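You operate a simulated robot arm through the tools that you are given. There is no shell and no other tool. Be economical: measure what you need, move in short steps, check, and stop when the job is done.

Carry out the task below with a simulated two-armed robot. There is one attempt and no reset: what you move stays moved.

## Task
Put the 2.5 mm roller from the front of the wall bench on the top shelf of the steel rack and the 4.0 mm roller on the middle shelf of the steel rack. Open the felt box lid. Do these in any order.

It is judged by the outcome, as a careful person would: the job done as asked, and still so three seconds after it is handed in. It fails if anything else is knocked over, pushed out of place, dropped, spilled or broken. Lids that push on must go on centred and level and be pressed home; caps that screw on are set level and turned clockwise until they are tight.

## Robot
Two 7-joint arms with two-finger parallel grippers on one trunk, on a base that drives. Base frame: it is fixed to the floor where the robot stands at the start and does not move with it; the origin is under the middle of the robot, x ahead of it, y to its left, z up. Readings come in cm, rad, newtons and seconds.
The left shoulder is at the start at [6, 14.7, 54.3], the right one opposite. With the tool pointing down near the work surface each hand reaches from about 10 to 58 cm from the robot's upright axis, wherever it stands, measured 20 degrees to its own side. Places, roughly: felt box lid [-410, -30, 100]; middle shelf of the steel rack [80, -70, 60]; top shelf of the steel rack [80, -70, 100]. Payload 3.43 kg a hand.
Tool frame (each hand has its own): the origin (TCP) lies between the finger pads and is the grasp point; the fingertips stand 3 cm ahead of it; z points along the fingers, y is the line along which they close. The gripper opens to 9.4 cm. The fingers are 2.8 cm wide and 1 cm thick; the gripper's body (5 by 9.6 cm) begins 5.5 cm behind the TCP.
Orientation is that of the tool frame in the base frame, as a unit quaternion [w, x, y, z]. With the fingers straight down and closing along the base's y, the tool's x points along the base's -x, its y along +y and its z along -z.

## Interface
- The arms move only by the tool nudge_tool. It takes "left_steps", "right_steps" or both (then of equal length, played together; a hand with none holds still); each is a list that holds one entry, the list of rows, each a list of 7 numbers: the shift along the tool's x, y, z in units of 400 mm (1.0 is 400 mm), then the turn, a rotation vector about the tool's x, y, z in units of 45 degrees (1.0 is 45 degrees), then the finger opening in m, from 0 to 0.094. In form: [[[dx, dy, dz, rx, ry, rz, gripper], ...]]. A call has 1 to 12 rows; each row is the pose to reach, as a shift and turn from the pose commanded when the call began, along the tool's axes at that moment. A call with a number of a shift or a turn outside -1 to 1 is refused whole. Rows are played at 5 a second. More than 5 cm and 0.15 rad between two rows, or a gripper value outside its range, and nothing of the call is played. Where a pose cannot be reached the arm comes as near as it can. A force on the tool above 40 N (or 10 N above the force at the start of the call, whichever is more), or a blocked arm, ends the call early, and 0.2 s more pass. The fingers move at their own pace (about 7.2 cm/s each) and stop on an object; they squeeze with about 27 N. The grip force told is the motor's: it shows also when the fingers shut on nothing. Time passes only in rows, and 0.2 s behind the last, so rows that repeat a pose let the fingers close. The reply holds the time, the measured pose of the TCP, the force on the tool along the base axes, the opening and the grip force, in the units named above and with some noise, with the torque about the TCP (base axes, N m) and any sound that the robot's microphone picked up.
- Cameras (640 x 400 px; columns grow to the right, rows downward): "scene" is now at [5.83, -1.81, 118.62]; the picture's right is [-0.19, -0.98, 0.00], its down [-0.49, 0.09, -0.87] and it looks along [0.85, -0.16, -0.50] (base axes); focal length 285 px, centre (320, 200). "left" rides on the left gripper at [7.6, -1.4, -10.3] in its tool frame; the picture's right is [0.18, 0.98, 0.00], its down [-0.75, 0.14, -0.64] and it looks along [-0.63, 0.12, 0.77] (tool axes); focal length 243 px, centre (320, 200). "right" rides on the right gripper at [7.6, 1.4, -10.3] in its tool frame; the picture's right is [-0.18, 0.98, 0.00], its down [-0.75, -0.14, -0.64] and it looks along [-0.63, -0.12, 0.77] (tool axes); focal length 243 px, centre (320, 200). There is no depth. A picture from a camera that has moved, and an enlarged one, comes with that camera's place and axes in the base frame and with its lens.
- capture(camera): a new picture of that camera. No time passes.
- lift_body(by): slides the trunk up (or, below 0, down) by that many cm; the arms and the scene camera ride with it, the base frame stays. It gives what a move gives, with no picture.
- roll_base(legs): drives the robot by 1 to 6 legs, each [ahead, left, turn to the left] in cm, cm and rad, along the robot's own axes; the way and the turn of a leg run together, so that a leg with both is an arc; at most 150 cm and 3.142 rad a leg. The arms and the cameras ride along, it lands a little off, and it stops where it bumps. It gives what a move gives.
- aim_head(pan, tilt): turns the head with the scene camera to pan (to the left, within 1.501 rad either way) and tilt (down, from -0.506 to 1.204), counted from straight ahead of the robot. It gives what a move gives.
- inspect(camera, box): a new picture of the part [left, top, right, bottom] of that camera's present view, enlarged. No time passes.
- hand_in(): hands the job in; it is judged then, once.

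Go step by step. Nothing tells you exact positions but the pictures and the camera data: compare them with the known pose of the tool, close in by small moves and look again before you grip or let go. The budget is 165 turns and 138 pictures, counting those below and the enlarged ones. Unless the task says otherwise, let go and move clear before handing in, and close with one line.

The tools are called after "Call:" by a JSON object that holds its "name" and its "arguments". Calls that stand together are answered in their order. nudge_tool: Moves the arms, as the interface text tells. Its arguments: {"type":"object","properties":{"left_steps":{"type":"array"},"right_steps":{"type":"array"}},"required":[]} The other tools are called the same way: lift_body (by) slides the trunk up or down; roll_base (legs) drives the base; aim_head (pan, tilt) turns the head that bears the scene camera; capture (camera) takes a picture; inspect (camera, box) takes an enlarged picture of a part of a camera's view; hand_in () hands the job in.

At the start:

```text
time: 0.0
left_ee_pos: [29.53, 10.09, 99.91]
left_ee_rot: [0.002, 0.0, 1.0, -0.001]
left_ft_force: [0.5, -1.0, 0.7]
left_wrist_torque: [0.01, 0.03, 0.0]
left_opening: 9.4
left_gripper_force: 0.0
right_ee_pos: [28.62, -12.19, 99.92]
right_ee_rot: [0.0, 0.0, 1.0, 0.001]
right_ft_force: [-0.8, 0.8, 0.1]
right_wrist_torque: [-0.02, 0.0, -0.01]
right_opening: 9.39
right_gripper_force: 0.0
trunk travel left (down, up): [-25.0, 0.0]
robot x, y, heading: [0.19, 0.02, 0.002]
head pan, tilt: [-0.192, 0.518]
```

scene: 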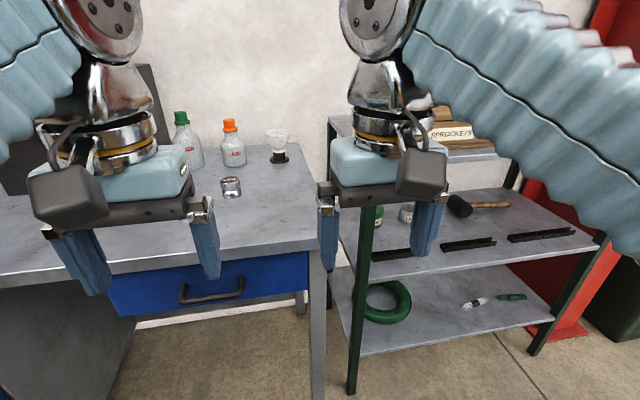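
right: 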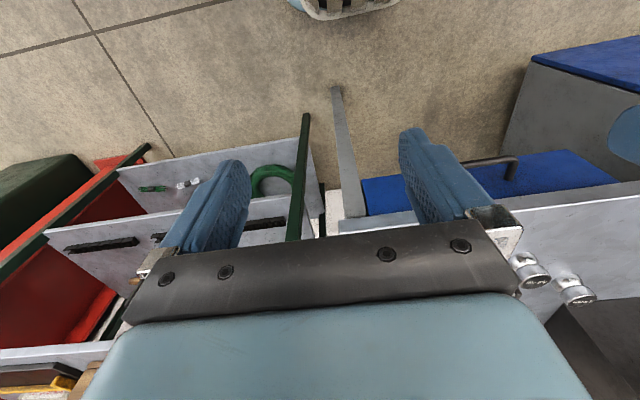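
left: 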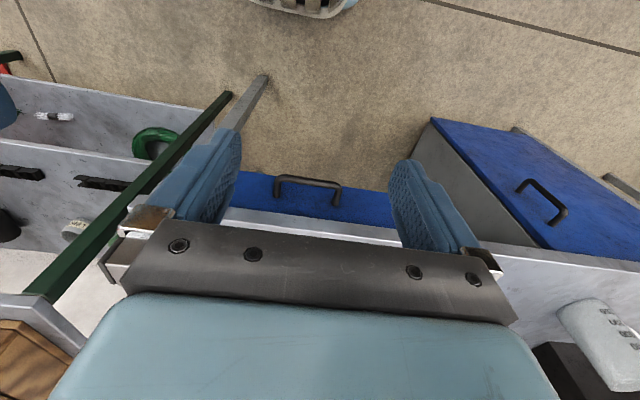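

I see a bench ahead with bottles and small metal parts, and a rack to the right. I'll look around with the head to find the rollers and their size marks.

Call:
{"name": "inspect", "arguments": {"camera": "scene", "box": [150, 90, 330, 220]}}

Call:
{"name": "aim_head", "arguments": {"pan": 0.5, "tilt": 0.5}}

Call:
{"name": "capture", "arguments": {"camera": "scene"}}

```text
3.08 times, centred on (240, 155) of scene
camera zoom: at [5.83, -1.81, 118.62], right [-0.19, -0.98, 0.0], down [-0.49, 0.09, -0.87], along [0.85, -0.16, -0.5], focal length 877 px, centre (566, 338)
```

zoom: 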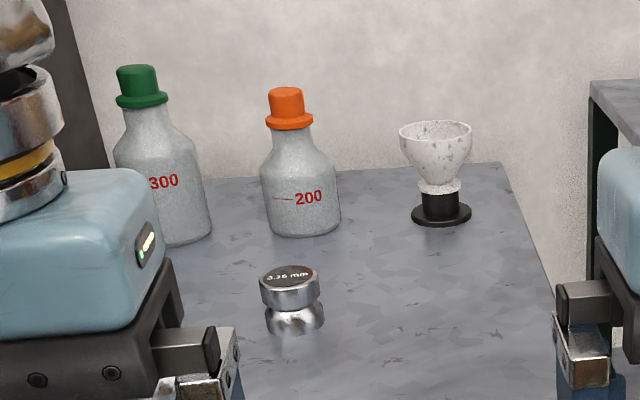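

```text
time: 1.1
left_ee_pos: [29.5, 10.05, 99.97]
left_ee_rot: [0.002, 0.0, 1.0, -0.001]
left_ft_force: [-0.9, -0.2, 0.6]
left_wrist_torque: [0.0, -0.01, 0.02]
left_opening: 9.42
left_gripper_force: 0.0
right_ee_pos: [28.8, -12.18, 99.9]
right_ee_rot: [0.001, 0.0, 1.0, 0.001]
right_ft_force: [-0.1, -0.6, -0.4]
right_wrist_torque: [0.01, 0.02, -0.05]
right_opening: 9.42
right_gripper_force: 0.1
trunk travel left (down, up): [-25.0, 0.0]
robot x, y, heading: [-0.03, -0.07, -0.003]
head pan, tilt: [0.499, 0.499]
```

```text
133 pictures are left
camera scene: at [4.93, 4.26, 118.8], right [0.48, -0.88, 0.0], down [-0.42, -0.23, -0.88], along [0.77, 0.42, -0.48], focal length 285 px, centre (320, 200)
```

scene: 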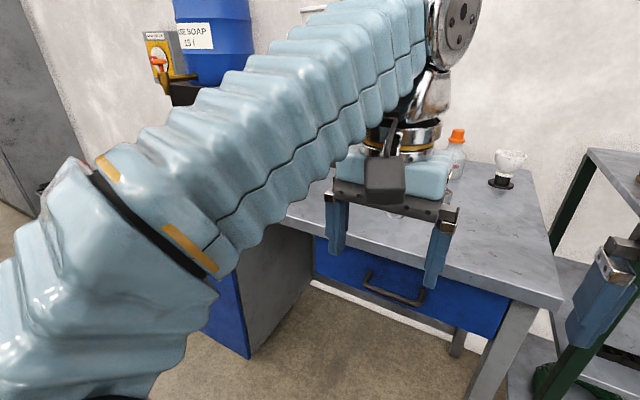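

One roller reads about 3.35 mm, and others seem hidden behind the left hand. I'll lower both hands in the free space before the bench to clear the head's view.

Call:
{"name": "nudge_tool", "arguments": {"left_steps": [[[0, 0, 0.12, 0, 0, 0, 0.09], [0, 0, 0.24, 0, 0, 0, 0.09], [0, 0, 0.36, 0, 0, 0, 0.09], [0, 0, 0.48, 0, 0, 0, 0.09], [0, 0, 0.6, 0, 0, 0, 0.09], [0, 0, 0.72, 0, 0, 0, 0.09]]], "right_steps": [[[0, 0, 0.12, 0, 0, 0, 0.09], [0, 0, 0.24, 0, 0, 0, 0.09], [0, 0, 0.36, 0, 0, 0, 0.09], [0, 0, 0.48, 0, 0, 0, 0.09], [0, 0, 0.6, 0, 0, 0, 0.09], [0, 0, 0.72, 0, 0, 0, 0.09]]]}}

Call:
{"name": "aim_head", "arguments": {"pan": 0.2, "tilt": 0.4}}

Call:
{"name": "capture", "arguments": {"camera": "scene"}}

```text
time: 2.5
left_ee_pos: [29.61, 10.08, 70.81]
left_ee_rot: [0.002, 0.001, 1.0, -0.001]
left_ft_force: [0.0, 0.4, 0.3]
left_wrist_torque: [-0.02, -0.04, 0.01]
left_opening: 9.0
left_gripper_force: 0.0
right_ee_pos: [28.69, -12.32, 71.14]
right_ee_rot: [0.001, 0.0, 1.0, 0.001]
right_ft_force: [-1.4, -0.4, 0.7]
right_wrist_torque: [0.05, -0.02, -0.02]
right_opening: 9.03
right_gripper_force: 0.1
trunk travel left (down, up): [-25.0, 0.0]
robot x, y, heading: [-0.13, -0.26, 0.001]
head pan, tilt: [0.499, 0.499]
```

```text
time: 3.3
left_ee_pos: [29.79, 10.05, 70.92]
left_ee_rot: [0.002, 0.0, 1.0, -0.001]
left_ft_force: [0.9, -0.8, -0.3]
left_wrist_torque: [-0.02, 0.01, 0.02]
left_opening: 9.0
left_gripper_force: 0.2
right_ee_pos: [28.67, -12.35, 71.06]
right_ee_rot: [0.001, 0.0, 1.0, 0.0]
right_ft_force: [-0.2, 0.2, -0.5]
right_wrist_torque: [0.01, 0.04, 0.01]
right_opening: 8.99
right_gripper_force: 0.1
trunk travel left (down, up): [-25.0, 0.0]
robot x, y, heading: [-0.09, 0.08, -0.0]
head pan, tilt: [0.201, 0.4]
```

```text
132 pictures are left
camera scene: at [6.01, 1.76, 119.71], right [0.2, -0.98, 0.0], down [-0.38, -0.08, -0.92], along [0.9, 0.18, -0.39], focal length 285 px, centre (320, 200)
```

scene: 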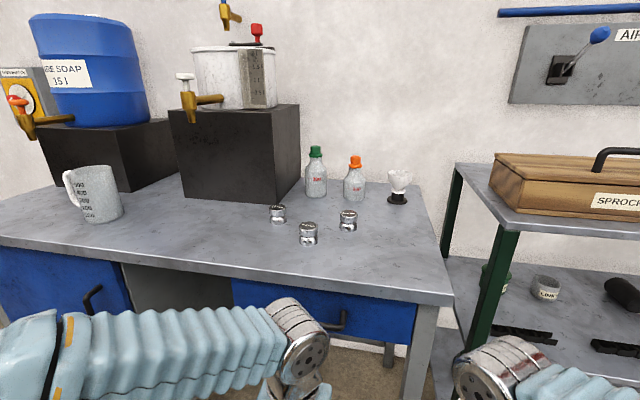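

Now three rollers are visible on the bench. I'll zoom on their labels.

Call:
{"name": "inspect", "arguments": {"camera": "scene", "box": [260, 190, 370, 255]}}

Call:
{"name": "aim_head", "arguments": {"pan": -0.6, "tilt": 0.3}}

Call:
{"name": "capture", "arguments": {"camera": "scene"}}

Call:
{"name": "aim_head", "arguments": {"pan": 1.1, "tilt": 0.3}}

Call:
{"name": "capture", "arguments": {"camera": "scene"}}

```text
5.82 times, centred on (315, 222) of scene
camera zoom: at [6.01, 1.76, 119.71], right [0.2, -0.98, 0.0], down [-0.38, -0.08, -0.92], along [0.9, 0.18, -0.39], focal length 1658 px, centre (349, 69)
```

zoom: 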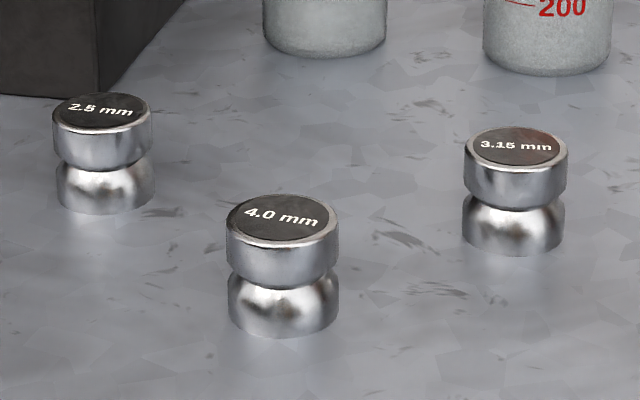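

```text
time: 4.4
left_ee_pos: [29.63, 10.03, 70.74]
left_ee_rot: [0.002, 0.0, 1.0, -0.001]
left_ft_force: [-0.4, 0.9, 0.1]
left_wrist_torque: [0.0, 0.0, 0.02]
left_opening: 9.02
left_gripper_force: 0.0
right_ee_pos: [28.64, -12.34, 71.25]
right_ee_rot: [0.001, 0.0, 1.0, 0.001]
right_ft_force: [-0.5, -0.1, 0.3]
right_wrist_torque: [-0.02, 0.04, 0.02]
right_opening: 8.98
right_gripper_force: 0.0
trunk travel left (down, up): [-25.0, 0.0]
robot x, y, heading: [0.05, 0.29, -0.002]
head pan, tilt: [-0.6, 0.3]
```

```text
130 pictures are left
camera scene: at [4.65, -5.36, 120.64], right [-0.56, -0.83, 0.0], down [-0.24, 0.17, -0.96], along [0.79, -0.54, -0.3], focal length 285 px, centre (320, 200)
```

scene: 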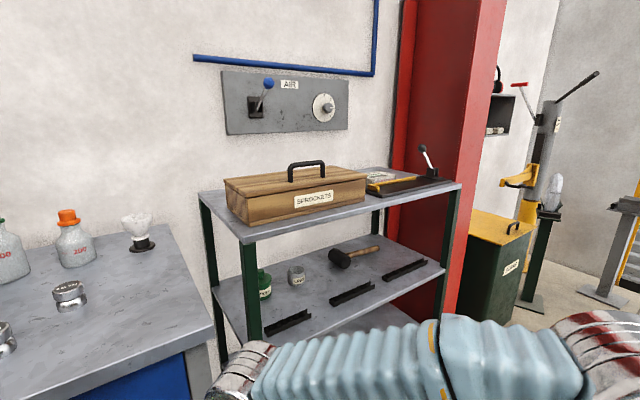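

```text
time: 6.1
left_ee_pos: [29.69, 10.09, 70.81]
left_ee_rot: [0.002, 0.0, 1.0, -0.001]
left_ft_force: [-0.3, -1.3, -0.9]
left_wrist_torque: [-0.02, -0.01, 0.0]
left_opening: 8.98
left_gripper_force: 0.0
right_ee_pos: [28.68, -12.35, 71.15]
right_ee_rot: [0.001, 0.0, 1.0, 0.001]
right_ft_force: [-0.1, 0.1, 0.8]
right_wrist_torque: [0.0, -0.02, -0.02]
right_opening: 9.0
right_gripper_force: 0.1
trunk travel left (down, up): [-25.0, 0.0]
robot x, y, heading: [-0.13, 0.07, -0.001]
head pan, tilt: [1.1, 0.3]
```

```text
129 pictures are left
camera scene: at [1.18, 8.23, 120.64], right [0.89, -0.45, 0.0], down [-0.13, -0.26, -0.96], along [0.43, 0.85, -0.3], focal length 285 px, centre (320, 200)
```

scene: 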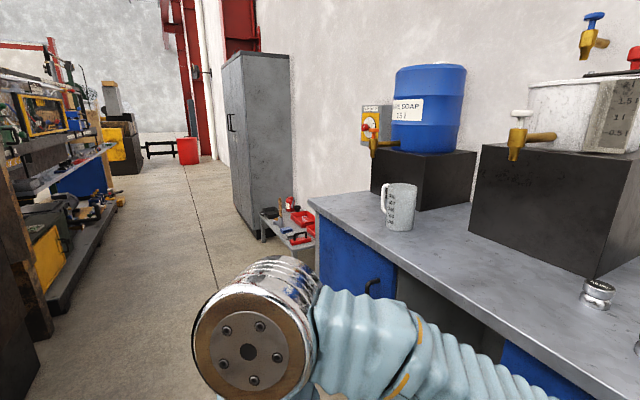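

Rollers: 2.5 at about [59, 22], 4.0 at about [56, 14], 3.15 at about [63, 7], bench top near z 88. I'll raise the hands above the bench and drive a little ahead.

Call:
{"name": "nudge_tool", "arguments": {"left_steps": [[[0, 0, -0.12, 0, 0, 0, 0.09], [0, 0, -0.24, 0, 0, 0, 0.09], [0, 0, -0.36, 0, 0, 0, 0.09], [0, 0, -0.48, 0, 0, 0, 0.08], [0, 0, -0.6, 0, 0, 0, 0.07], [0, 0, -0.72, 0, 0, 0, 0.065], [0, 0, -0.8, 0, 0, 0, 0.065]]], "right_steps": [[[0, 0, -0.12, 0, 0, 0, 0.09], [0, 0, -0.24, 0, 0, 0, 0.09], [0, 0, -0.36, 0, 0, 0, 0.09], [0, 0, -0.48, 0, 0, 0, 0.08], [0, 0, -0.6, 0, 0, 0, 0.07], [0, 0, -0.72, 0, 0, 0, 0.065], [0, 0, -0.8, 0, 0, 0, 0.065]]]}}

Call:
{"name": "roll_base", "arguments": {"legs": [[14, 2, 0]]}}

Call:
{"name": "aim_head", "arguments": {"pan": 0.2, "tilt": 0.7}}

Call:
{"name": "capture", "arguments": {"camera": "scene"}}

Call:
{"name": "capture", "arguments": {"camera": "left"}}

```text
time: 7.7
left_ee_pos: [29.38, 10.03, 98.64]
left_ee_rot: [0.001, -0.001, 1.0, 0.0]
left_ft_force: [-0.6, -0.3, 0.4]
left_wrist_torque: [-0.01, 0.0, -0.02]
left_opening: 6.52
left_gripper_force: 0.0
left hand out of reach, approached as far as the arm can: row 6, 7
right_ee_pos: [28.34, -12.84, 99.34]
right_ee_rot: [0.005, 0.001, 1.0, 0.009]
right_ft_force: [-0.3, 0.0, 0.5]
right_wrist_torque: [-0.01, -0.02, 0.02]
right_opening: 6.5
right_gripper_force: 0.1
right hand out of reach, approached as far as the arm can: row 6, 7
trunk travel left (down, up): [-25.0, 0.0]
robot x, y, heading: [-0.47, 0.14, -0.001]
head pan, tilt: [1.1, 0.3]
```

```text
time: 9.1
left_ee_pos: [43.5, 11.85, 98.62]
left_ee_rot: [0.003, 0.001, 1.0, -0.001]
left_ft_force: [0.0, 0.4, -0.2]
left_wrist_torque: [0.0, -0.05, -0.02]
left_opening: 6.48
left_gripper_force: 0.2
right_ee_pos: [42.32, -10.84, 99.34]
right_ee_rot: [0.005, 0.003, 1.0, 0.009]
right_ft_force: [0.4, -0.2, 0.1]
right_wrist_torque: [0.0, -0.02, 0.01]
right_opening: 6.5
right_gripper_force: 0.1
trunk travel left (down, up): [-25.0, 0.0]
robot x, y, heading: [13.82, 1.95, -0.005]
head pan, tilt: [1.1, 0.3]
```

```text
time: 10.2
left_ee_pos: [43.57, 11.86, 98.61]
left_ee_rot: [0.002, 0.001, 1.0, 0.0]
left_ft_force: [0.3, 0.9, -0.9]
left_wrist_torque: [0.01, -0.01, 0.01]
left_opening: 6.5
left_gripper_force: 0.0
right_ee_pos: [42.5, -10.82, 99.2]
right_ee_rot: [0.006, 0.003, 1.0, 0.01]
right_ft_force: [0.2, -0.4, 0.0]
right_wrist_torque: [0.02, 0.0, 0.03]
right_opening: 6.51
right_gripper_force: 0.0
trunk travel left (down, up): [-25.0, 0.0]
robot x, y, heading: [13.92, 2.03, -0.004]
head pan, tilt: [0.201, 0.7]
```

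```text
128 pictures are left
camera scene: at [19.31, 3.58, 117.03], right [0.2, -0.98, 0.0], down [-0.63, -0.13, -0.77], along [0.75, 0.15, -0.64], focal length 285 px, centre (320, 200)
```

scene: 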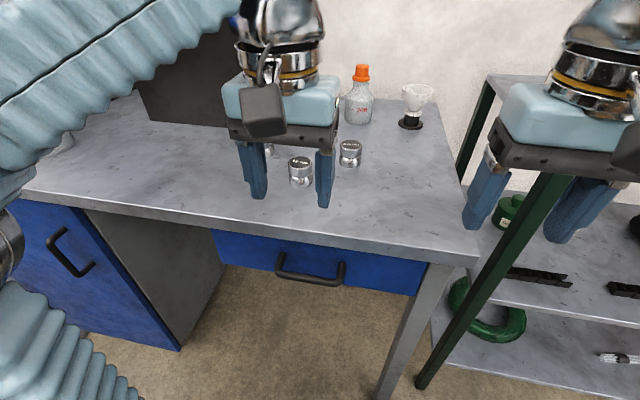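

```text
127 pictures are left
camera left: at [35.86, 10.47, 108.87], right [-0.18, 0.98, 0.0], down [0.75, 0.14, 0.64], along [0.63, 0.12, -0.77], focal length 243 px, centre (320, 200)
```

left: 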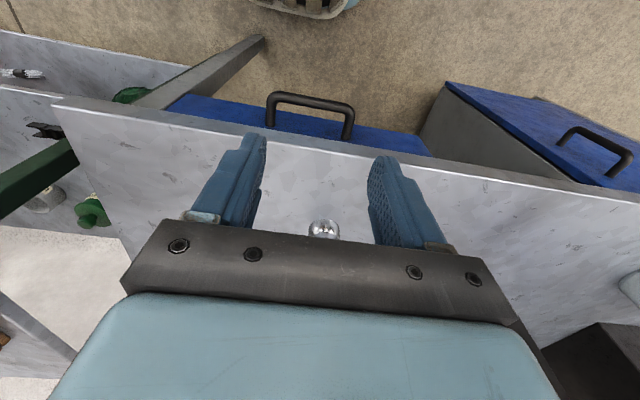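

The bench picture agrees with my estimates. I'll pitch the left hand 45° forward so it can later reach under and onto the shelves, and take the 2.5 roller with it.

Call:
{"name": "nudge_tool", "arguments": {"left_steps": [[[0, 0, 0, 0, -0.166, 0, 0.065], [0, 0, 0, 0, -0.333, 0, 0.065], [0, 0, 0, 0, -0.5, 0, 0.065], [0, 0, 0, 0, -0.666, 0, 0.065], [0, 0, 0, 0, -0.833, 0, 0.065], [0, 0, 0, 0, -1.0, 0, 0.065]]]}}

Call:
{"name": "capture", "arguments": {"camera": "left"}}

Call:
{"name": "capture", "arguments": {"camera": "scene"}}

```text
time: 11.7
left_ee_pos: [43.44, 11.8, 98.6]
left_ee_rot: [0.384, 0.001, 0.924, 0.0]
left_ft_force: [1.0, 0.5, 0.2]
left_wrist_torque: [0.0, 0.01, 0.0]
left_opening: 6.53
left_gripper_force: 0.0
right_ee_pos: [42.39, -10.73, 99.3]
right_ee_rot: [0.005, 0.003, 1.0, 0.01]
right_ft_force: [-0.8, 0.0, -0.3]
right_wrist_torque: [-0.01, 0.01, -0.01]
right_opening: 6.51
right_gripper_force: 0.0
trunk travel left (down, up): [-25.0, 0.0]
robot x, y, heading: [14.24, 2.07, -0.002]
head pan, tilt: [0.201, 0.7]
```

```text
126 pictures are left
camera left: at [30.84, 10.47, 100.43], right [-0.13, 0.98, -0.13], down [0.08, 0.14, 0.99], along [0.99, 0.12, -0.09], focal length 243 px, centre (320, 200)
```

left: 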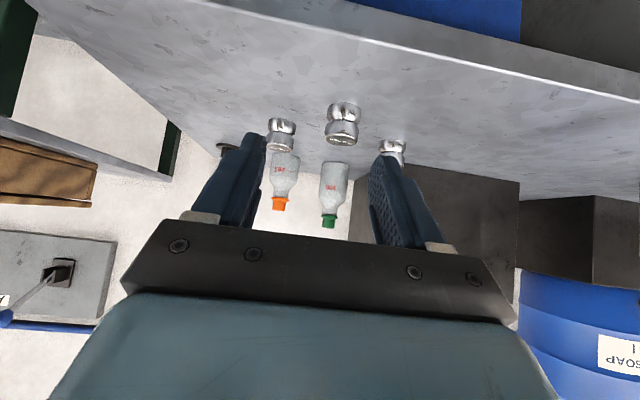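

```text
125 pictures are left
camera scene: at [19.32, 3.57, 117.03], right [0.2, -0.98, 0.0], down [-0.63, -0.13, -0.76], along [0.75, 0.15, -0.64], focal length 285 px, centre (320, 200)
```

scene: 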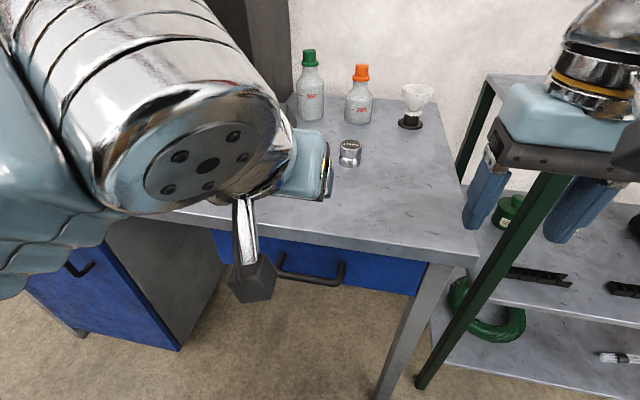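

Hand-camera rays confirm the rollers: 4.0 at about [56, 14.5] and 2.5 at about [59, 22], bench at z≈88.3. I'll shift left, then ahead, staying high.

Call:
{"name": "nudge_tool", "arguments": {"left_steps": [[[0, 0.085, 0, 0, 0, 0, 0.065], [0, 0.17, 0, 0, 0, 0, 0.065], [0, 0.255, 0, 0, 0, 0, 0.065], [-0.05, 0.255, 0.05, 0, 0, 0, 0.065], [-0.1, 0.255, 0.1, 0, 0, 0, 0.065], [-0.15, 0.255, 0.15, 0, 0, 0, 0.065]]]}}

Call:
{"name": "capture", "arguments": {"camera": "left"}}

Call:
{"name": "capture", "arguments": {"camera": "scene"}}

```text
time: 13.1
left_ee_pos: [52.02, 22.09, 98.62]
left_ee_rot: [0.385, 0.001, 0.923, -0.001]
left_ft_force: [-1.5, -1.0, 0.7]
left_wrist_torque: [0.03, 0.0, -0.02]
left_opening: 6.5
left_gripper_force: 0.1
right_ee_pos: [42.36, -10.81, 99.26]
right_ee_rot: [0.005, 0.002, 1.0, 0.01]
right_ft_force: [-0.5, 0.1, 0.6]
right_wrist_torque: [-0.01, -0.01, 0.0]
right_opening: 6.5
right_gripper_force: 0.1
trunk travel left (down, up): [-25.0, 0.0]
robot x, y, heading: [14.33, 1.99, -0.004]
head pan, tilt: [0.201, 0.7]
```

```text
124 pictures are left
camera left: at [39.38, 20.69, 100.38], right [-0.13, 0.98, -0.13], down [0.08, 0.14, 0.99], along [0.99, 0.12, -0.09], focal length 243 px, centre (320, 200)
```

left: 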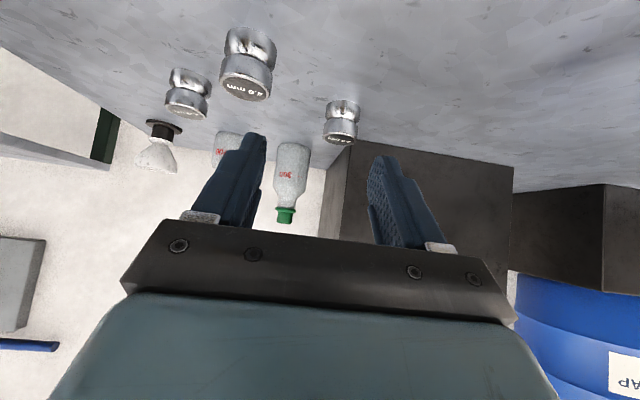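

```text
123 pictures are left
camera scene: at [19.29, 3.57, 117.02], right [0.2, -0.98, 0.0], down [-0.63, -0.13, -0.77], along [0.75, 0.15, -0.64], focal length 285 px, centre (320, 200)
```

scene: 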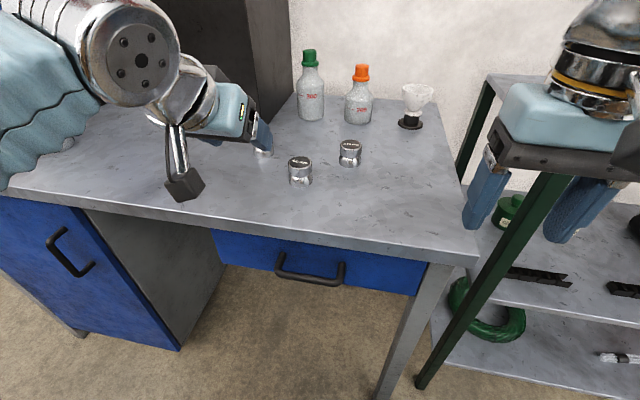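

The rollers triangulate slightly farther and lower than I thought (bench nearer z 85). I'll zoom the hand view for accuracy.

Call:
{"name": "inspect", "arguments": {"camera": "left", "box": [200, 20, 400, 160]}}

Call:
{"name": "inspect", "arguments": {"camera": "scene", "box": [230, 110, 390, 210]}}

```text
2.86 times, centred on (300, 90) of left
camera zoom: at [39.38, 20.69, 100.38], right [-0.13, 0.98, -0.13], down [0.08, 0.14, 0.99], along [0.99, 0.12, -0.09], focal length 693 px, centre (377, 514)
```

zoom: 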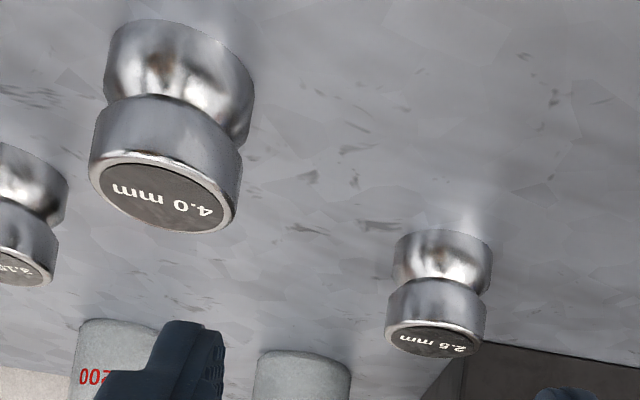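

```text
4.00 times, centred on (310, 160) of scene
camera zoom: at [19.29, 3.57, 117.02], right [0.2, -0.98, 0.0], down [-0.63, -0.13, -0.77], along [0.75, 0.15, -0.64], focal length 1140 px, centre (360, 360)
```

zoom: 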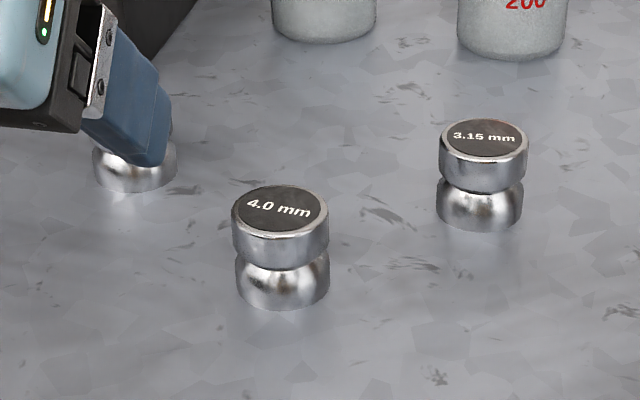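

Now consistent: 4.0 top centre [60.5, 15.3, 89.8], 2.5 top centre [68.5, 25.6, 89.8], bench z≈85.7. I'll approach above the 2.5 roller.

Call:
{"name": "nudge_tool", "arguments": {"left_steps": [[[-0.046, 0.022, 0.078, 0, 0, 0, 0.065], [-0.092, 0.044, 0.156, 0, 0, 0, 0.065], [-0.138, 0.066, 0.233, 0, 0, 0, 0.065], [-0.184, 0.0875, 0.311, 0, 0, 0, 0.065]]]}}

Call:
{"name": "capture", "arguments": {"camera": "left"}}

Call:
{"name": "capture", "arguments": {"camera": "scene"}}

```text
time: 14.1
left_ee_pos: [66.0, 25.62, 94.95]
left_ee_rot: [0.384, 0.001, 0.924, 0.0]
left_ft_force: [0.0, -0.4, 0.9]
left_wrist_torque: [0.0, 0.01, 0.0]
left_opening: 6.49
left_gripper_force: 0.0
right_ee_pos: [42.4, -10.75, 99.21]
right_ee_rot: [0.005, 0.002, 1.0, 0.01]
right_ft_force: [-0.7, 0.5, 0.1]
right_wrist_torque: [-0.02, -0.02, 0.03]
right_opening: 6.53
right_gripper_force: 0.0
trunk travel left (down, up): [-25.0, 0.0]
robot x, y, heading: [13.95, 2.13, -0.004]
head pan, tilt: [0.201, 0.7]
```

```text
120 pictures are left
camera left: at [53.42, 24.26, 96.85], right [-0.13, 0.98, -0.13], down [0.08, 0.14, 0.99], along [0.99, 0.12, -0.09], focal length 243 px, centre (320, 200)
```

left: 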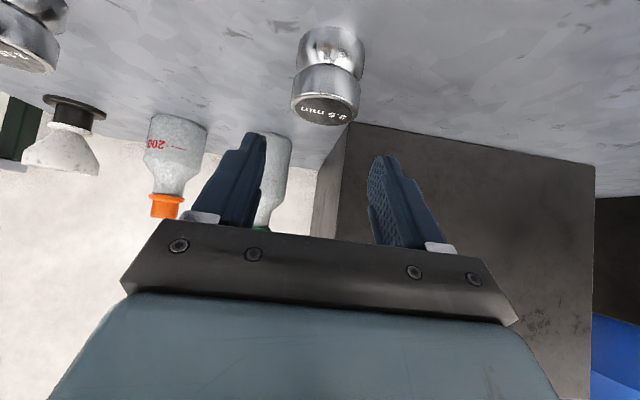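

```text
119 pictures are left
camera scene: at [19.28, 3.57, 117.03], right [0.2, -0.98, 0.0], down [-0.63, -0.13, -0.77], along [0.75, 0.15, -0.64], focal length 285 px, centre (320, 200)
```

scene: 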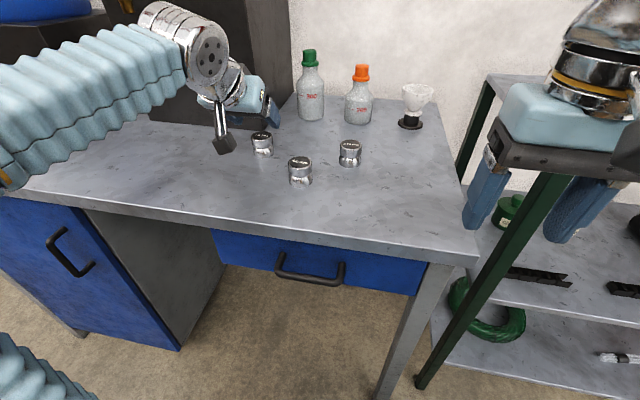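

The 2.5 roller is exactly where estimated (68.4, 25.65). I'll slide down along the fingers around it.

Call:
{"name": "nudge_tool", "arguments": {"left_steps": [[[0.02, 0, 0.04, 0, 0, 0, 0.065], [0.04, 0, 0.075, 0, 0, 0, 0.065], [0.055, 0, 0.105, 0, 0, 0, 0.065], [0.061, 0, 0.125, 0, 0, 0, 0.065]]]}}

Call:
{"name": "capture", "arguments": {"camera": "left"}}

Call:
{"name": "inspect", "arguments": {"camera": "scene", "box": [190, 70, 350, 170]}}

```text
time: 15.1
left_ee_pos: [67.88, 25.52, 89.78]
left_ee_rot: [0.385, 0.001, 0.923, -0.001]
left_ft_force: [0.1, -0.1, 0.2]
left_wrist_torque: [0.0, -0.04, 0.01]
left_opening: 6.51
left_gripper_force: 0.1
right_ee_pos: [42.42, -10.92, 99.26]
right_ee_rot: [0.005, 0.003, 1.0, 0.01]
right_ft_force: [-0.1, -0.7, 0.0]
right_wrist_torque: [-0.02, 0.01, 0.0]
right_opening: 6.51
right_gripper_force: 0.1
trunk travel left (down, up): [-25.0, 0.0]
robot x, y, heading: [14.18, 2.29, -0.004]
head pan, tilt: [0.201, 0.7]
```

```text
118 pictures are left
camera left: at [55.28, 24.18, 91.64], right [-0.13, 0.98, -0.13], down [0.08, 0.14, 0.99], along [0.99, 0.12, -0.09], focal length 243 px, centre (320, 200)
```

left: 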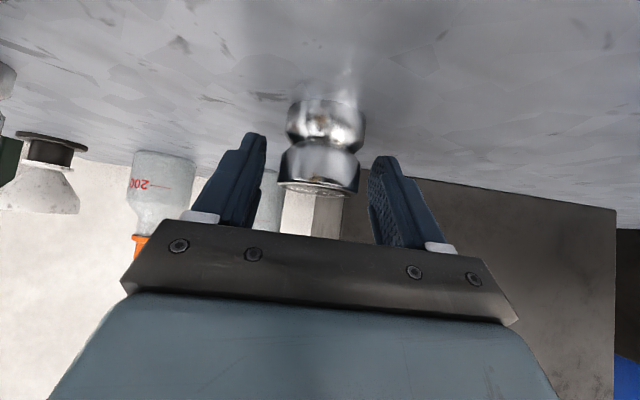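

```text
4.00 times, centred on (270, 120) of scene
camera zoom: at [19.31, 3.57, 117.03], right [0.2, -0.98, 0.0], down [-0.63, -0.13, -0.76], along [0.75, 0.15, -0.64], focal length 1140 px, centre (520, 520)
```

zoom: 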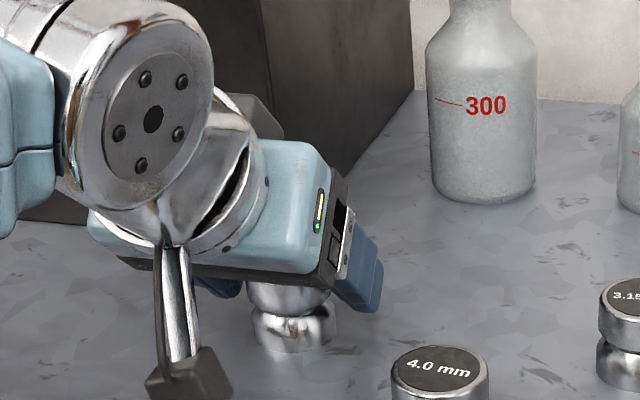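

The drum sits between the pads; I'll close.

Call:
{"name": "nudge_tool", "arguments": {"left_steps": [[[0, 0, 0, 0, 0, 0, 0.05], [0, 0, 0, 0, 0, 0, 0.035], [0, 0, 0, 0, 0, 0, 0.03], [0, 0, 0, 0, 0, 0, 0.03], [0, 0, 0, 0, 0, 0, 0.03]]]}}

Call:
{"name": "capture", "arguments": {"camera": "left"}}

```text
time: 16.2
left_ee_pos: [67.96, 25.5, 89.72]
left_ee_rot: [0.384, 0.0, 0.923, -0.001]
left_ft_force: [0.6, -0.1, 0.2]
left_wrist_torque: [-0.02, -0.04, -0.01]
left_opening: 4.34
left_gripper_force: 26.9
right_ee_pos: [42.42, -10.84, 99.21]
right_ee_rot: [0.005, 0.003, 1.0, 0.01]
right_ft_force: [-0.2, 0.4, 0.4]
right_wrist_torque: [-0.01, -0.02, -0.01]
right_opening: 6.51
right_gripper_force: 0.0
trunk travel left (down, up): [-25.0, 0.0]
robot x, y, heading: [14.2, 1.85, 0.001]
head pan, tilt: [0.201, 0.7]
```

```text
116 pictures are left
camera left: at [55.27, 24.18, 91.65], right [-0.13, 0.98, -0.13], down [0.08, 0.14, 0.99], along [0.99, 0.12, -0.09], focal length 243 px, centre (320, 200)
```

left: 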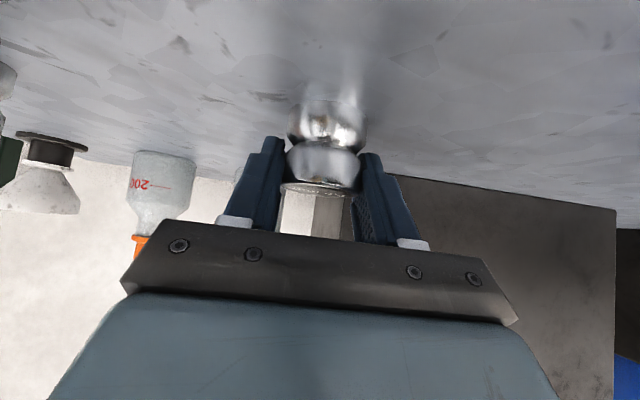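

Gripped at 4.3 cm. I'll lift straight up, then draw back.

Call:
{"name": "nudge_tool", "arguments": {"left_steps": [[[-0.05, 0, -0.05, 0, 0, 0, 0.03], [-0.1, 0, -0.1, 0, 0, 0, 0.03], [-0.14, 0, -0.14, 0, 0, 0, 0.03], [-0.06, 0, -0.22, 0, 0, 0, 0.03], [0.02, 0, -0.3, 0, 0, 0, 0.03], [0.1, 0, -0.38, 0, 0, 0, 0.03], [0.18, 0, -0.46, 0, 0, 0, 0.03]]]}}

Call:
{"name": "capture", "arguments": {"camera": "left"}}

Call:
{"name": "capture", "arguments": {"camera": "scene"}}

```text
time: 17.9
left_ee_pos: [49.54, 25.53, 97.57]
left_ee_rot: [0.383, 0.002, 0.924, -0.001]
left_ft_force: [0.3, -0.7, -3.8]
left_wrist_torque: [-0.02, 0.03, -0.02]
left_opening: 4.34
left_gripper_force: 27.0
right_ee_pos: [42.36, -10.8, 99.25]
right_ee_rot: [0.004, 0.002, 1.0, 0.01]
right_ft_force: [0.4, 0.7, -0.5]
right_wrist_torque: [0.01, 0.03, 0.0]
right_opening: 6.51
right_gripper_force: 0.0
trunk travel left (down, up): [-25.0, 0.0]
robot x, y, heading: [14.12, 1.79, 0.001]
head pan, tilt: [0.201, 0.7]
```

```text
115 pictures are left
camera left: at [36.99, 24.24, 99.42], right [-0.13, 0.98, -0.13], down [0.08, 0.14, 0.99], along [0.99, 0.12, -0.09], focal length 243 px, centre (320, 200)
```

left: 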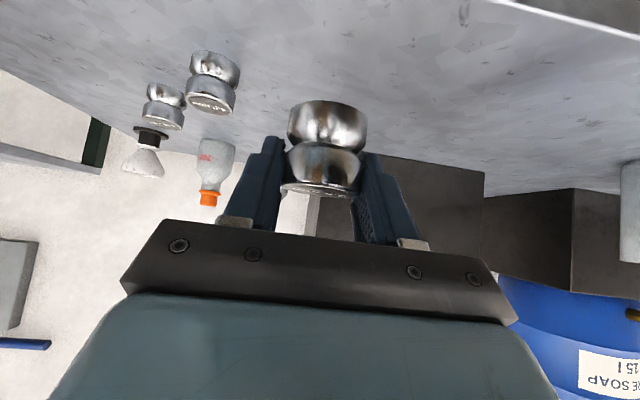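

```text
114 pictures are left
camera scene: at [19.35, 3.58, 117.02], right [0.2, -0.98, 0.0], down [-0.63, -0.13, -0.76], along [0.75, 0.15, -0.64], focal length 285 px, centre (320, 200)
```

scene: 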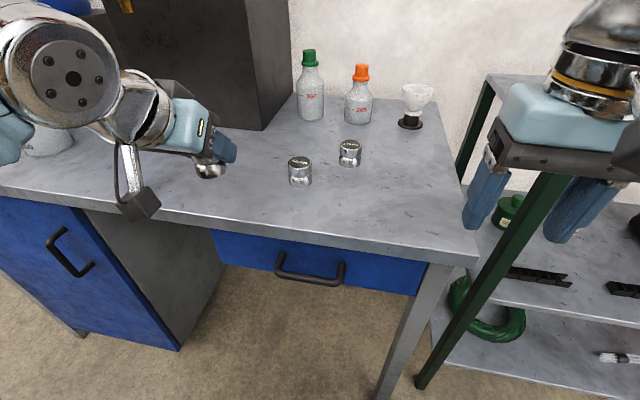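

Held securely. Next the right hand tilts likewise, and the base shifts left so the right hand lines up with the 4.0 roller.

Call:
{"name": "nudge_tool", "arguments": {"right_steps": [[[0, 0, 0, 0, -0.166, 0, 0.065], [0, 0, 0, 0, -0.333, 0, 0.065], [0, 0, 0, 0, -0.5, 0, 0.065], [0, 0, 0, 0, -0.666, 0, 0.065], [0, 0, 0, 0, -0.833, 0, 0.065], [0, 0, 0, 0, -1.0, 0, 0.065]]]}}

Call:
{"name": "roll_base", "arguments": {"legs": [[0, 26, 0]]}}

Call:
{"name": "capture", "arguments": {"camera": "right"}}

Call:
{"name": "capture", "arguments": {"camera": "scene"}}

```text
time: 19.2
left_ee_pos: [49.61, 25.68, 97.61]
left_ee_rot: [0.384, 0.001, 0.923, -0.002]
left_ft_force: [0.1, 0.5, -4.5]
left_wrist_torque: [-0.03, -0.02, 0.01]
left_opening: 4.33
left_gripper_force: 27.3
right_ee_pos: [42.39, -10.83, 99.35]
right_ee_rot: [0.388, 0.006, 0.922, 0.007]
right_ft_force: [0.5, 0.5, 0.1]
right_wrist_torque: [0.0, 0.02, -0.01]
right_opening: 6.5
right_gripper_force: 0.0
trunk travel left (down, up): [-25.0, 0.0]
robot x, y, heading: [14.17, 1.87, -0.003]
head pan, tilt: [0.201, 0.7]
```

```text
time: 21.1
left_ee_pos: [49.65, 51.47, 97.54]
left_ee_rot: [0.384, 0.0, 0.923, 0.0]
left_ft_force: [-0.6, -0.8, -3.6]
left_wrist_torque: [-0.01, 0.0, 0.03]
left_opening: 4.34
left_gripper_force: 27.7
right_ee_pos: [42.44, 15.02, 99.41]
right_ee_rot: [0.388, 0.007, 0.922, 0.007]
right_ft_force: [0.2, 0.6, -0.3]
right_wrist_torque: [0.01, 0.0, 0.0]
right_opening: 6.48
right_gripper_force: 0.0
trunk travel left (down, up): [-25.0, 0.0]
robot x, y, heading: [14.2, 27.95, -0.002]
head pan, tilt: [0.201, 0.7]
```

```text
113 pictures are left
camera right: at [29.79, 16.55, 101.09], right [0.13, 0.98, 0.15], down [0.07, -0.16, 0.98], along [0.99, -0.12, -0.09], focal length 243 px, centre (320, 200)
```

right: 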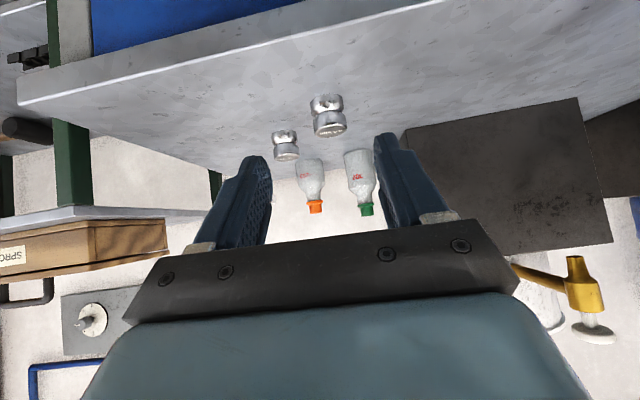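

```text
112 pictures are left
camera scene: at [19.34, 29.42, 117.02], right [0.2, -0.98, 0.0], down [-0.63, -0.13, -0.76], along [0.75, 0.15, -0.64], focal length 285 px, centre (320, 200)
```

scene: 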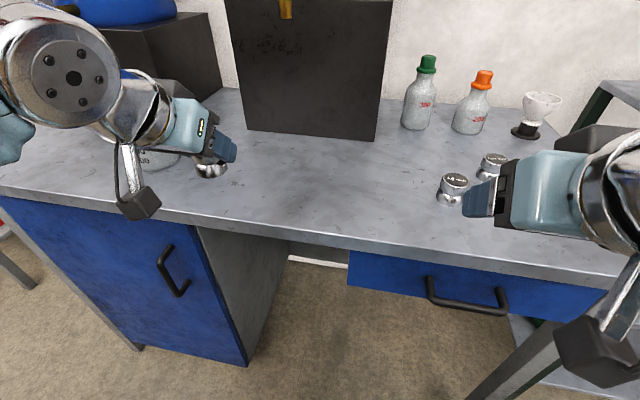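

Right view confirms the 4.0 roller at about [60.2, 15.4]. Approaching above it.

Call:
{"name": "nudge_tool", "arguments": {"right_steps": [[[-0.041, 0.002, 0.072, 0, 0, 0, 0.065], [-0.082, 0.004, 0.144, 0, 0, 0, 0.065], [-0.123, 0.006, 0.216, 0, 0, 0, 0.065], [-0.164, 0.008, 0.288, 0, 0, 0, 0.065], [-0.205, 0.01, 0.36, 0, 0, 0, 0.065]]]}}

Call:
{"name": "capture", "arguments": {"camera": "right"}}

```text
time: 22.3
left_ee_pos: [49.58, 51.61, 97.6]
left_ee_rot: [0.383, 0.001, 0.924, -0.001]
left_ft_force: [-0.3, -0.1, -3.2]
left_wrist_torque: [-0.05, 0.03, 0.03]
left_opening: 4.32
left_gripper_force: 27.4
right_ee_pos: [58.43, 15.53, 95.0]
right_ee_rot: [0.388, 0.006, 0.922, 0.007]
right_ft_force: [-0.1, 0.4, -0.1]
right_wrist_torque: [0.0, 0.03, -0.01]
right_opening: 6.51
right_gripper_force: 0.1
trunk travel left (down, up): [-25.0, 0.0]
robot x, y, heading: [14.2, 27.97, -0.005]
head pan, tilt: [0.201, 0.7]
```

```text
111 pictures are left
camera right: at [45.81, 17.04, 96.68], right [0.13, 0.98, 0.15], down [0.07, -0.16, 0.98], along [0.99, -0.12, -0.09], focal length 243 px, centre (320, 200)
```

right: 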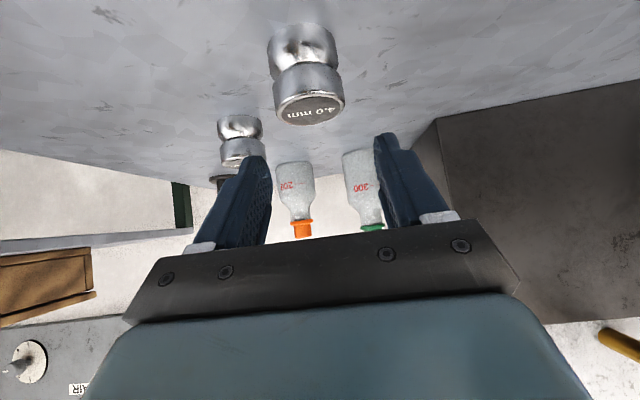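

Aligned: roller at [60.2, 15.5]. Descending around it.

Call:
{"name": "nudge_tool", "arguments": {"right_steps": [[[0.025, 0, 0.035, 0, 0, 0, 0.065], [0.045, 0, 0.065, 0, 0, 0, 0.065], [0.062, 0, 0.092, 0, 0, 0, 0.065], [0.0735, 0, 0.1125, 0, 0, 0, 0.065]]]}}

Call:
{"name": "capture", "arguments": {"camera": "right"}}

```text
time: 23.3
left_ee_pos: [49.78, 51.38, 97.55]
left_ee_rot: [0.384, 0.0, 0.923, -0.001]
left_ft_force: [-0.4, 0.4, -3.7]
left_wrist_torque: [0.03, 0.02, 0.0]
left_opening: 4.31
left_gripper_force: 26.9
right_ee_pos: [59.61, 15.56, 89.82]
right_ee_rot: [0.387, 0.006, 0.922, 0.007]
right_ft_force: [-0.4, -0.7, -0.6]
right_wrist_torque: [0.01, -0.02, -0.01]
right_opening: 6.5
right_gripper_force: 0.1
trunk travel left (down, up): [-25.0, 0.0]
robot x, y, heading: [13.99, 27.67, -0.004]
head pan, tilt: [0.201, 0.7]
```

```text
110 pictures are left
camera right: at [46.91, 17.08, 91.62], right [0.13, 0.98, 0.15], down [0.07, -0.16, 0.98], along [0.99, -0.12, -0.09], focal length 243 px, centre (320, 200)
```

right: 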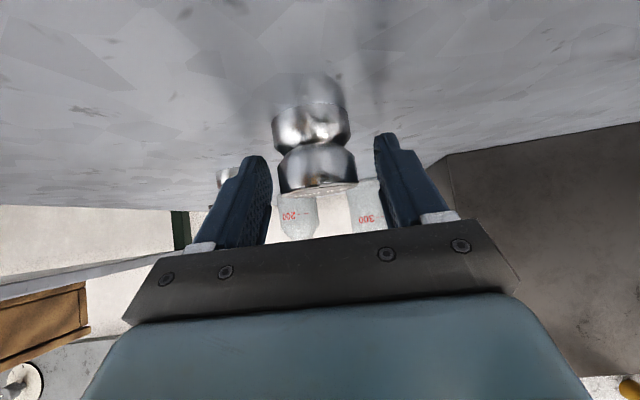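

Good placement; closing, then lift and draw back.

Call:
{"name": "nudge_tool", "arguments": {"right_steps": [[[0, 0, 0, 0, 0, 0, 0.05], [0, 0, 0, 0, 0, 0, 0.035], [0, 0, 0, 0, 0, 0, 0.03], [0, 0, 0, 0, 0, 0, 0.03], [0, 0, 0, 0, 0, 0, 0.03]]]}}

Call:
{"name": "nudge_tool", "arguments": {"right_steps": [[[-0.05, 0, -0.05, 0, 0, 0, 0.03], [-0.1, 0, -0.1, 0, 0, 0, 0.03], [-0.14, 0, -0.14, 0, 0, 0, 0.03], [-0.06, 0, -0.22, 0, 0, 0, 0.03], [0.02, 0, -0.3, 0, 0, 0, 0.03], [0.1, 0, -0.38, 0, 0, 0, 0.03]]]}}

Call:
{"name": "capture", "arguments": {"camera": "right"}}

```text
time: 24.5
left_ee_pos: [49.68, 51.43, 97.61]
left_ee_rot: [0.384, 0.0, 0.923, 0.0]
left_ft_force: [0.6, 0.4, -3.4]
left_wrist_torque: [0.01, 0.02, 0.02]
left_opening: 4.31
left_gripper_force: 26.5
right_ee_pos: [59.5, 15.57, 89.84]
right_ee_rot: [0.388, 0.007, 0.922, 0.008]
right_ft_force: [0.5, -2.1, 0.3]
right_wrist_torque: [-0.14, -0.01, 0.03]
right_opening: 4.21
right_gripper_force: 26.8
trunk travel left (down, up): [-25.0, 0.0]
robot x, y, heading: [13.96, 27.71, -0.001]
head pan, tilt: [0.201, 0.7]
```

```text
time: 25.9
left_ee_pos: [49.69, 51.46, 97.68]
left_ee_rot: [0.384, 0.0, 0.923, -0.001]
left_ft_force: [-0.5, 0.1, -4.1]
left_wrist_torque: [0.02, 0.07, 0.03]
left_opening: 4.31
left_gripper_force: 26.9
right_ee_pos: [46.14, 15.54, 97.52]
right_ee_rot: [0.387, 0.007, 0.922, 0.007]
right_ft_force: [0.5, 0.6, -3.1]
right_wrist_torque: [0.0, 0.01, -0.01]
right_opening: 4.24
right_gripper_force: 26.6
trunk travel left (down, up): [-25.0, 0.0]
robot x, y, heading: [14.21, 27.81, -0.005]
head pan, tilt: [0.201, 0.7]
```

```text
109 pictures are left
camera right: at [33.37, 17.06, 99.32], right [0.13, 0.98, 0.15], down [0.07, -0.16, 0.98], along [0.99, -0.12, -0.09], focal length 243 px, centre (320, 200)
```

right: 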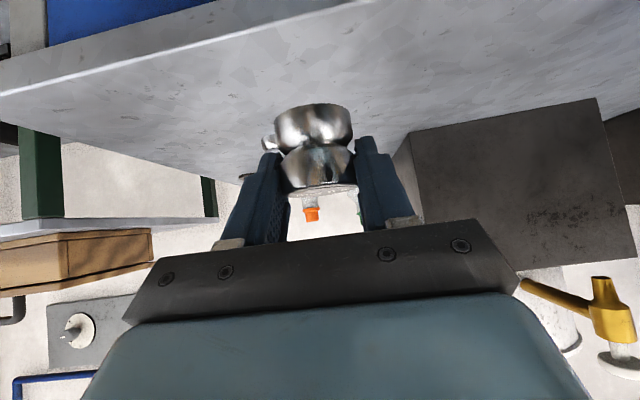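

Both rollers are held. Back away and move right to face the rack for a survey.

Call:
{"name": "roll_base", "arguments": {"legs": [[-34, 0, 0], [0, -84, 0]]}}

Call:
{"name": "aim_head", "arguments": {"pan": 0, "tilt": 0.45}}

Call:
{"name": "capture", "arguments": {"camera": "scene"}}

Call:
{"name": "capture", "arguments": {"camera": "right"}}

Call:
{"name": "capture", "arguments": {"camera": "left"}}

```text
time: 32.2
left_ee_pos: [15.59, -32.67, 97.61]
left_ee_rot: [0.383, -0.001, 0.924, -0.001]
left_ft_force: [0.0, -0.3, -4.0]
left_wrist_torque: [0.01, 0.01, 0.02]
left_opening: 4.3
left_gripper_force: 27.0
right_ee_pos: [11.99, -68.79, 97.51]
right_ee_rot: [0.388, 0.004, 0.922, 0.008]
right_ft_force: [0.1, 0.3, -3.2]
right_wrist_torque: [-0.01, 0.05, 0.01]
right_opening: 4.23
right_gripper_force: 26.9
trunk travel left (down, up): [-25.0, 0.0]
robot x, y, heading: [-19.58, -56.35, 0.004]
head pan, tilt: [0.201, 0.7]
```

```text
time: 33.0
left_ee_pos: [15.57, -32.65, 97.58]
left_ee_rot: [0.383, -0.001, 0.924, 0.0]
left_ft_force: [0.4, -0.7, -2.6]
left_wrist_torque: [-0.02, 0.02, -0.02]
left_opening: 4.28
left_gripper_force: 27.0
right_ee_pos: [12.12, -68.63, 97.59]
right_ee_rot: [0.387, 0.004, 0.922, 0.009]
right_ft_force: [-0.3, -0.3, -3.0]
right_wrist_torque: [0.02, 0.04, 0.02]
right_opening: 4.22
right_gripper_force: 26.9
trunk travel left (down, up): [-25.0, 0.0]
robot x, y, heading: [-19.94, -56.72, 0.002]
head pan, tilt: [0.0, 0.45]
```

```text
108 pictures are left
camera scene: at [-13.78, -56.53, 119.23], right [0.0, -1.0, 0.0], down [-0.44, 0.0, -0.9], along [0.9, 0.0, -0.44], focal length 285 px, centre (320, 200)
```

scene: 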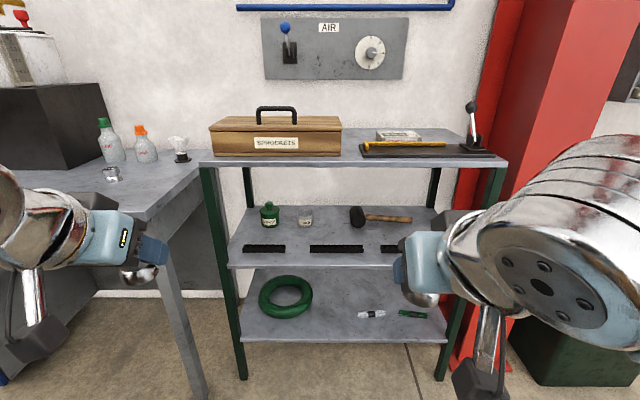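

```text
107 pictures are left
camera right: at [-0.56, -67.14, 99.32], right [0.13, 0.98, 0.15], down [0.07, -0.16, 0.98], along [0.99, -0.12, -0.09], focal length 243 px, centre (320, 200)
```

right: 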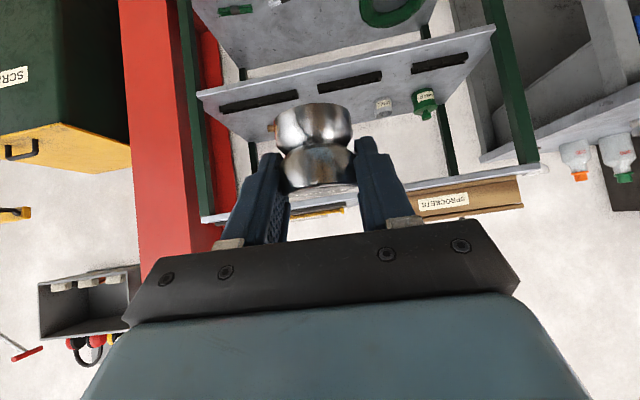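

```text
106 pictures are left
camera left: at [2.94, -34.09, 99.43], right [-0.13, 0.98, -0.13], down [0.08, 0.14, 0.99], along [0.99, 0.12, -0.09], focal length 243 px, centre (320, 200)
```

left: 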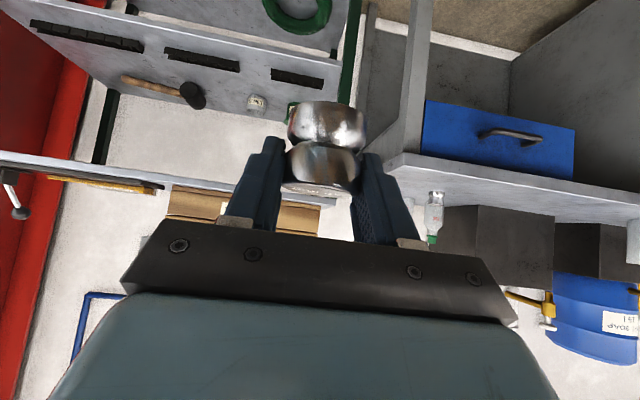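

The rack: front edge x≈59, top shelf z≈94.5, middle z≈60, y from −24 to −106. The free front strip on the top shelf between box and tray (y≈−65) suits the 2.5 roller. I'll test lifting the left hand higher first.

Call:
{"name": "nudge_tool", "arguments": {"left_steps": [[[-0.044, 0, -0.044, 0, 0, 0, 0.03], [-0.088, 0, -0.088, 0, 0, 0, 0.03]]]}}

Call:
{"name": "inspect", "arguments": {"camera": "scene", "box": [190, 100, 520, 300]}}

```text
time: 33.6
left_ee_pos: [15.47, -32.62, 102.56]
left_ee_rot: [0.383, -0.001, 0.924, 0.0]
left_ft_force: [1.0, -1.0, -2.9]
left_wrist_torque: [0.02, -0.02, -0.03]
left_opening: 4.3
left_gripper_force: 27.5
right_ee_pos: [12.07, -68.58, 97.59]
right_ee_rot: [0.387, 0.003, 0.922, 0.009]
right_ft_force: [-0.1, 0.8, -2.9]
right_wrist_torque: [0.01, 0.03, 0.01]
right_opening: 4.24
right_gripper_force: 27.0
trunk travel left (down, up): [-25.0, 0.0]
robot x, y, heading: [-19.76, -56.39, 0.004]
head pan, tilt: [0.0, 0.45]
```

```text
1.94 times, centred on (355, 200) of scene
camera zoom: at [-13.77, -56.53, 119.24], right [0.0, -1.0, 0.0], down [-0.44, 0.0, -0.9], along [0.9, 0.0, -0.44], focal length 553 px, centre (252, 200)
```

zoom: 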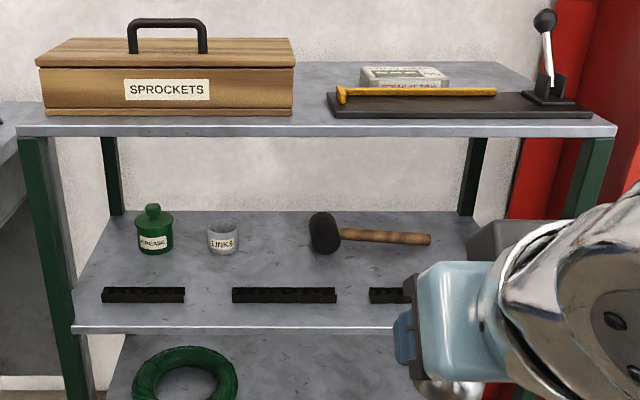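

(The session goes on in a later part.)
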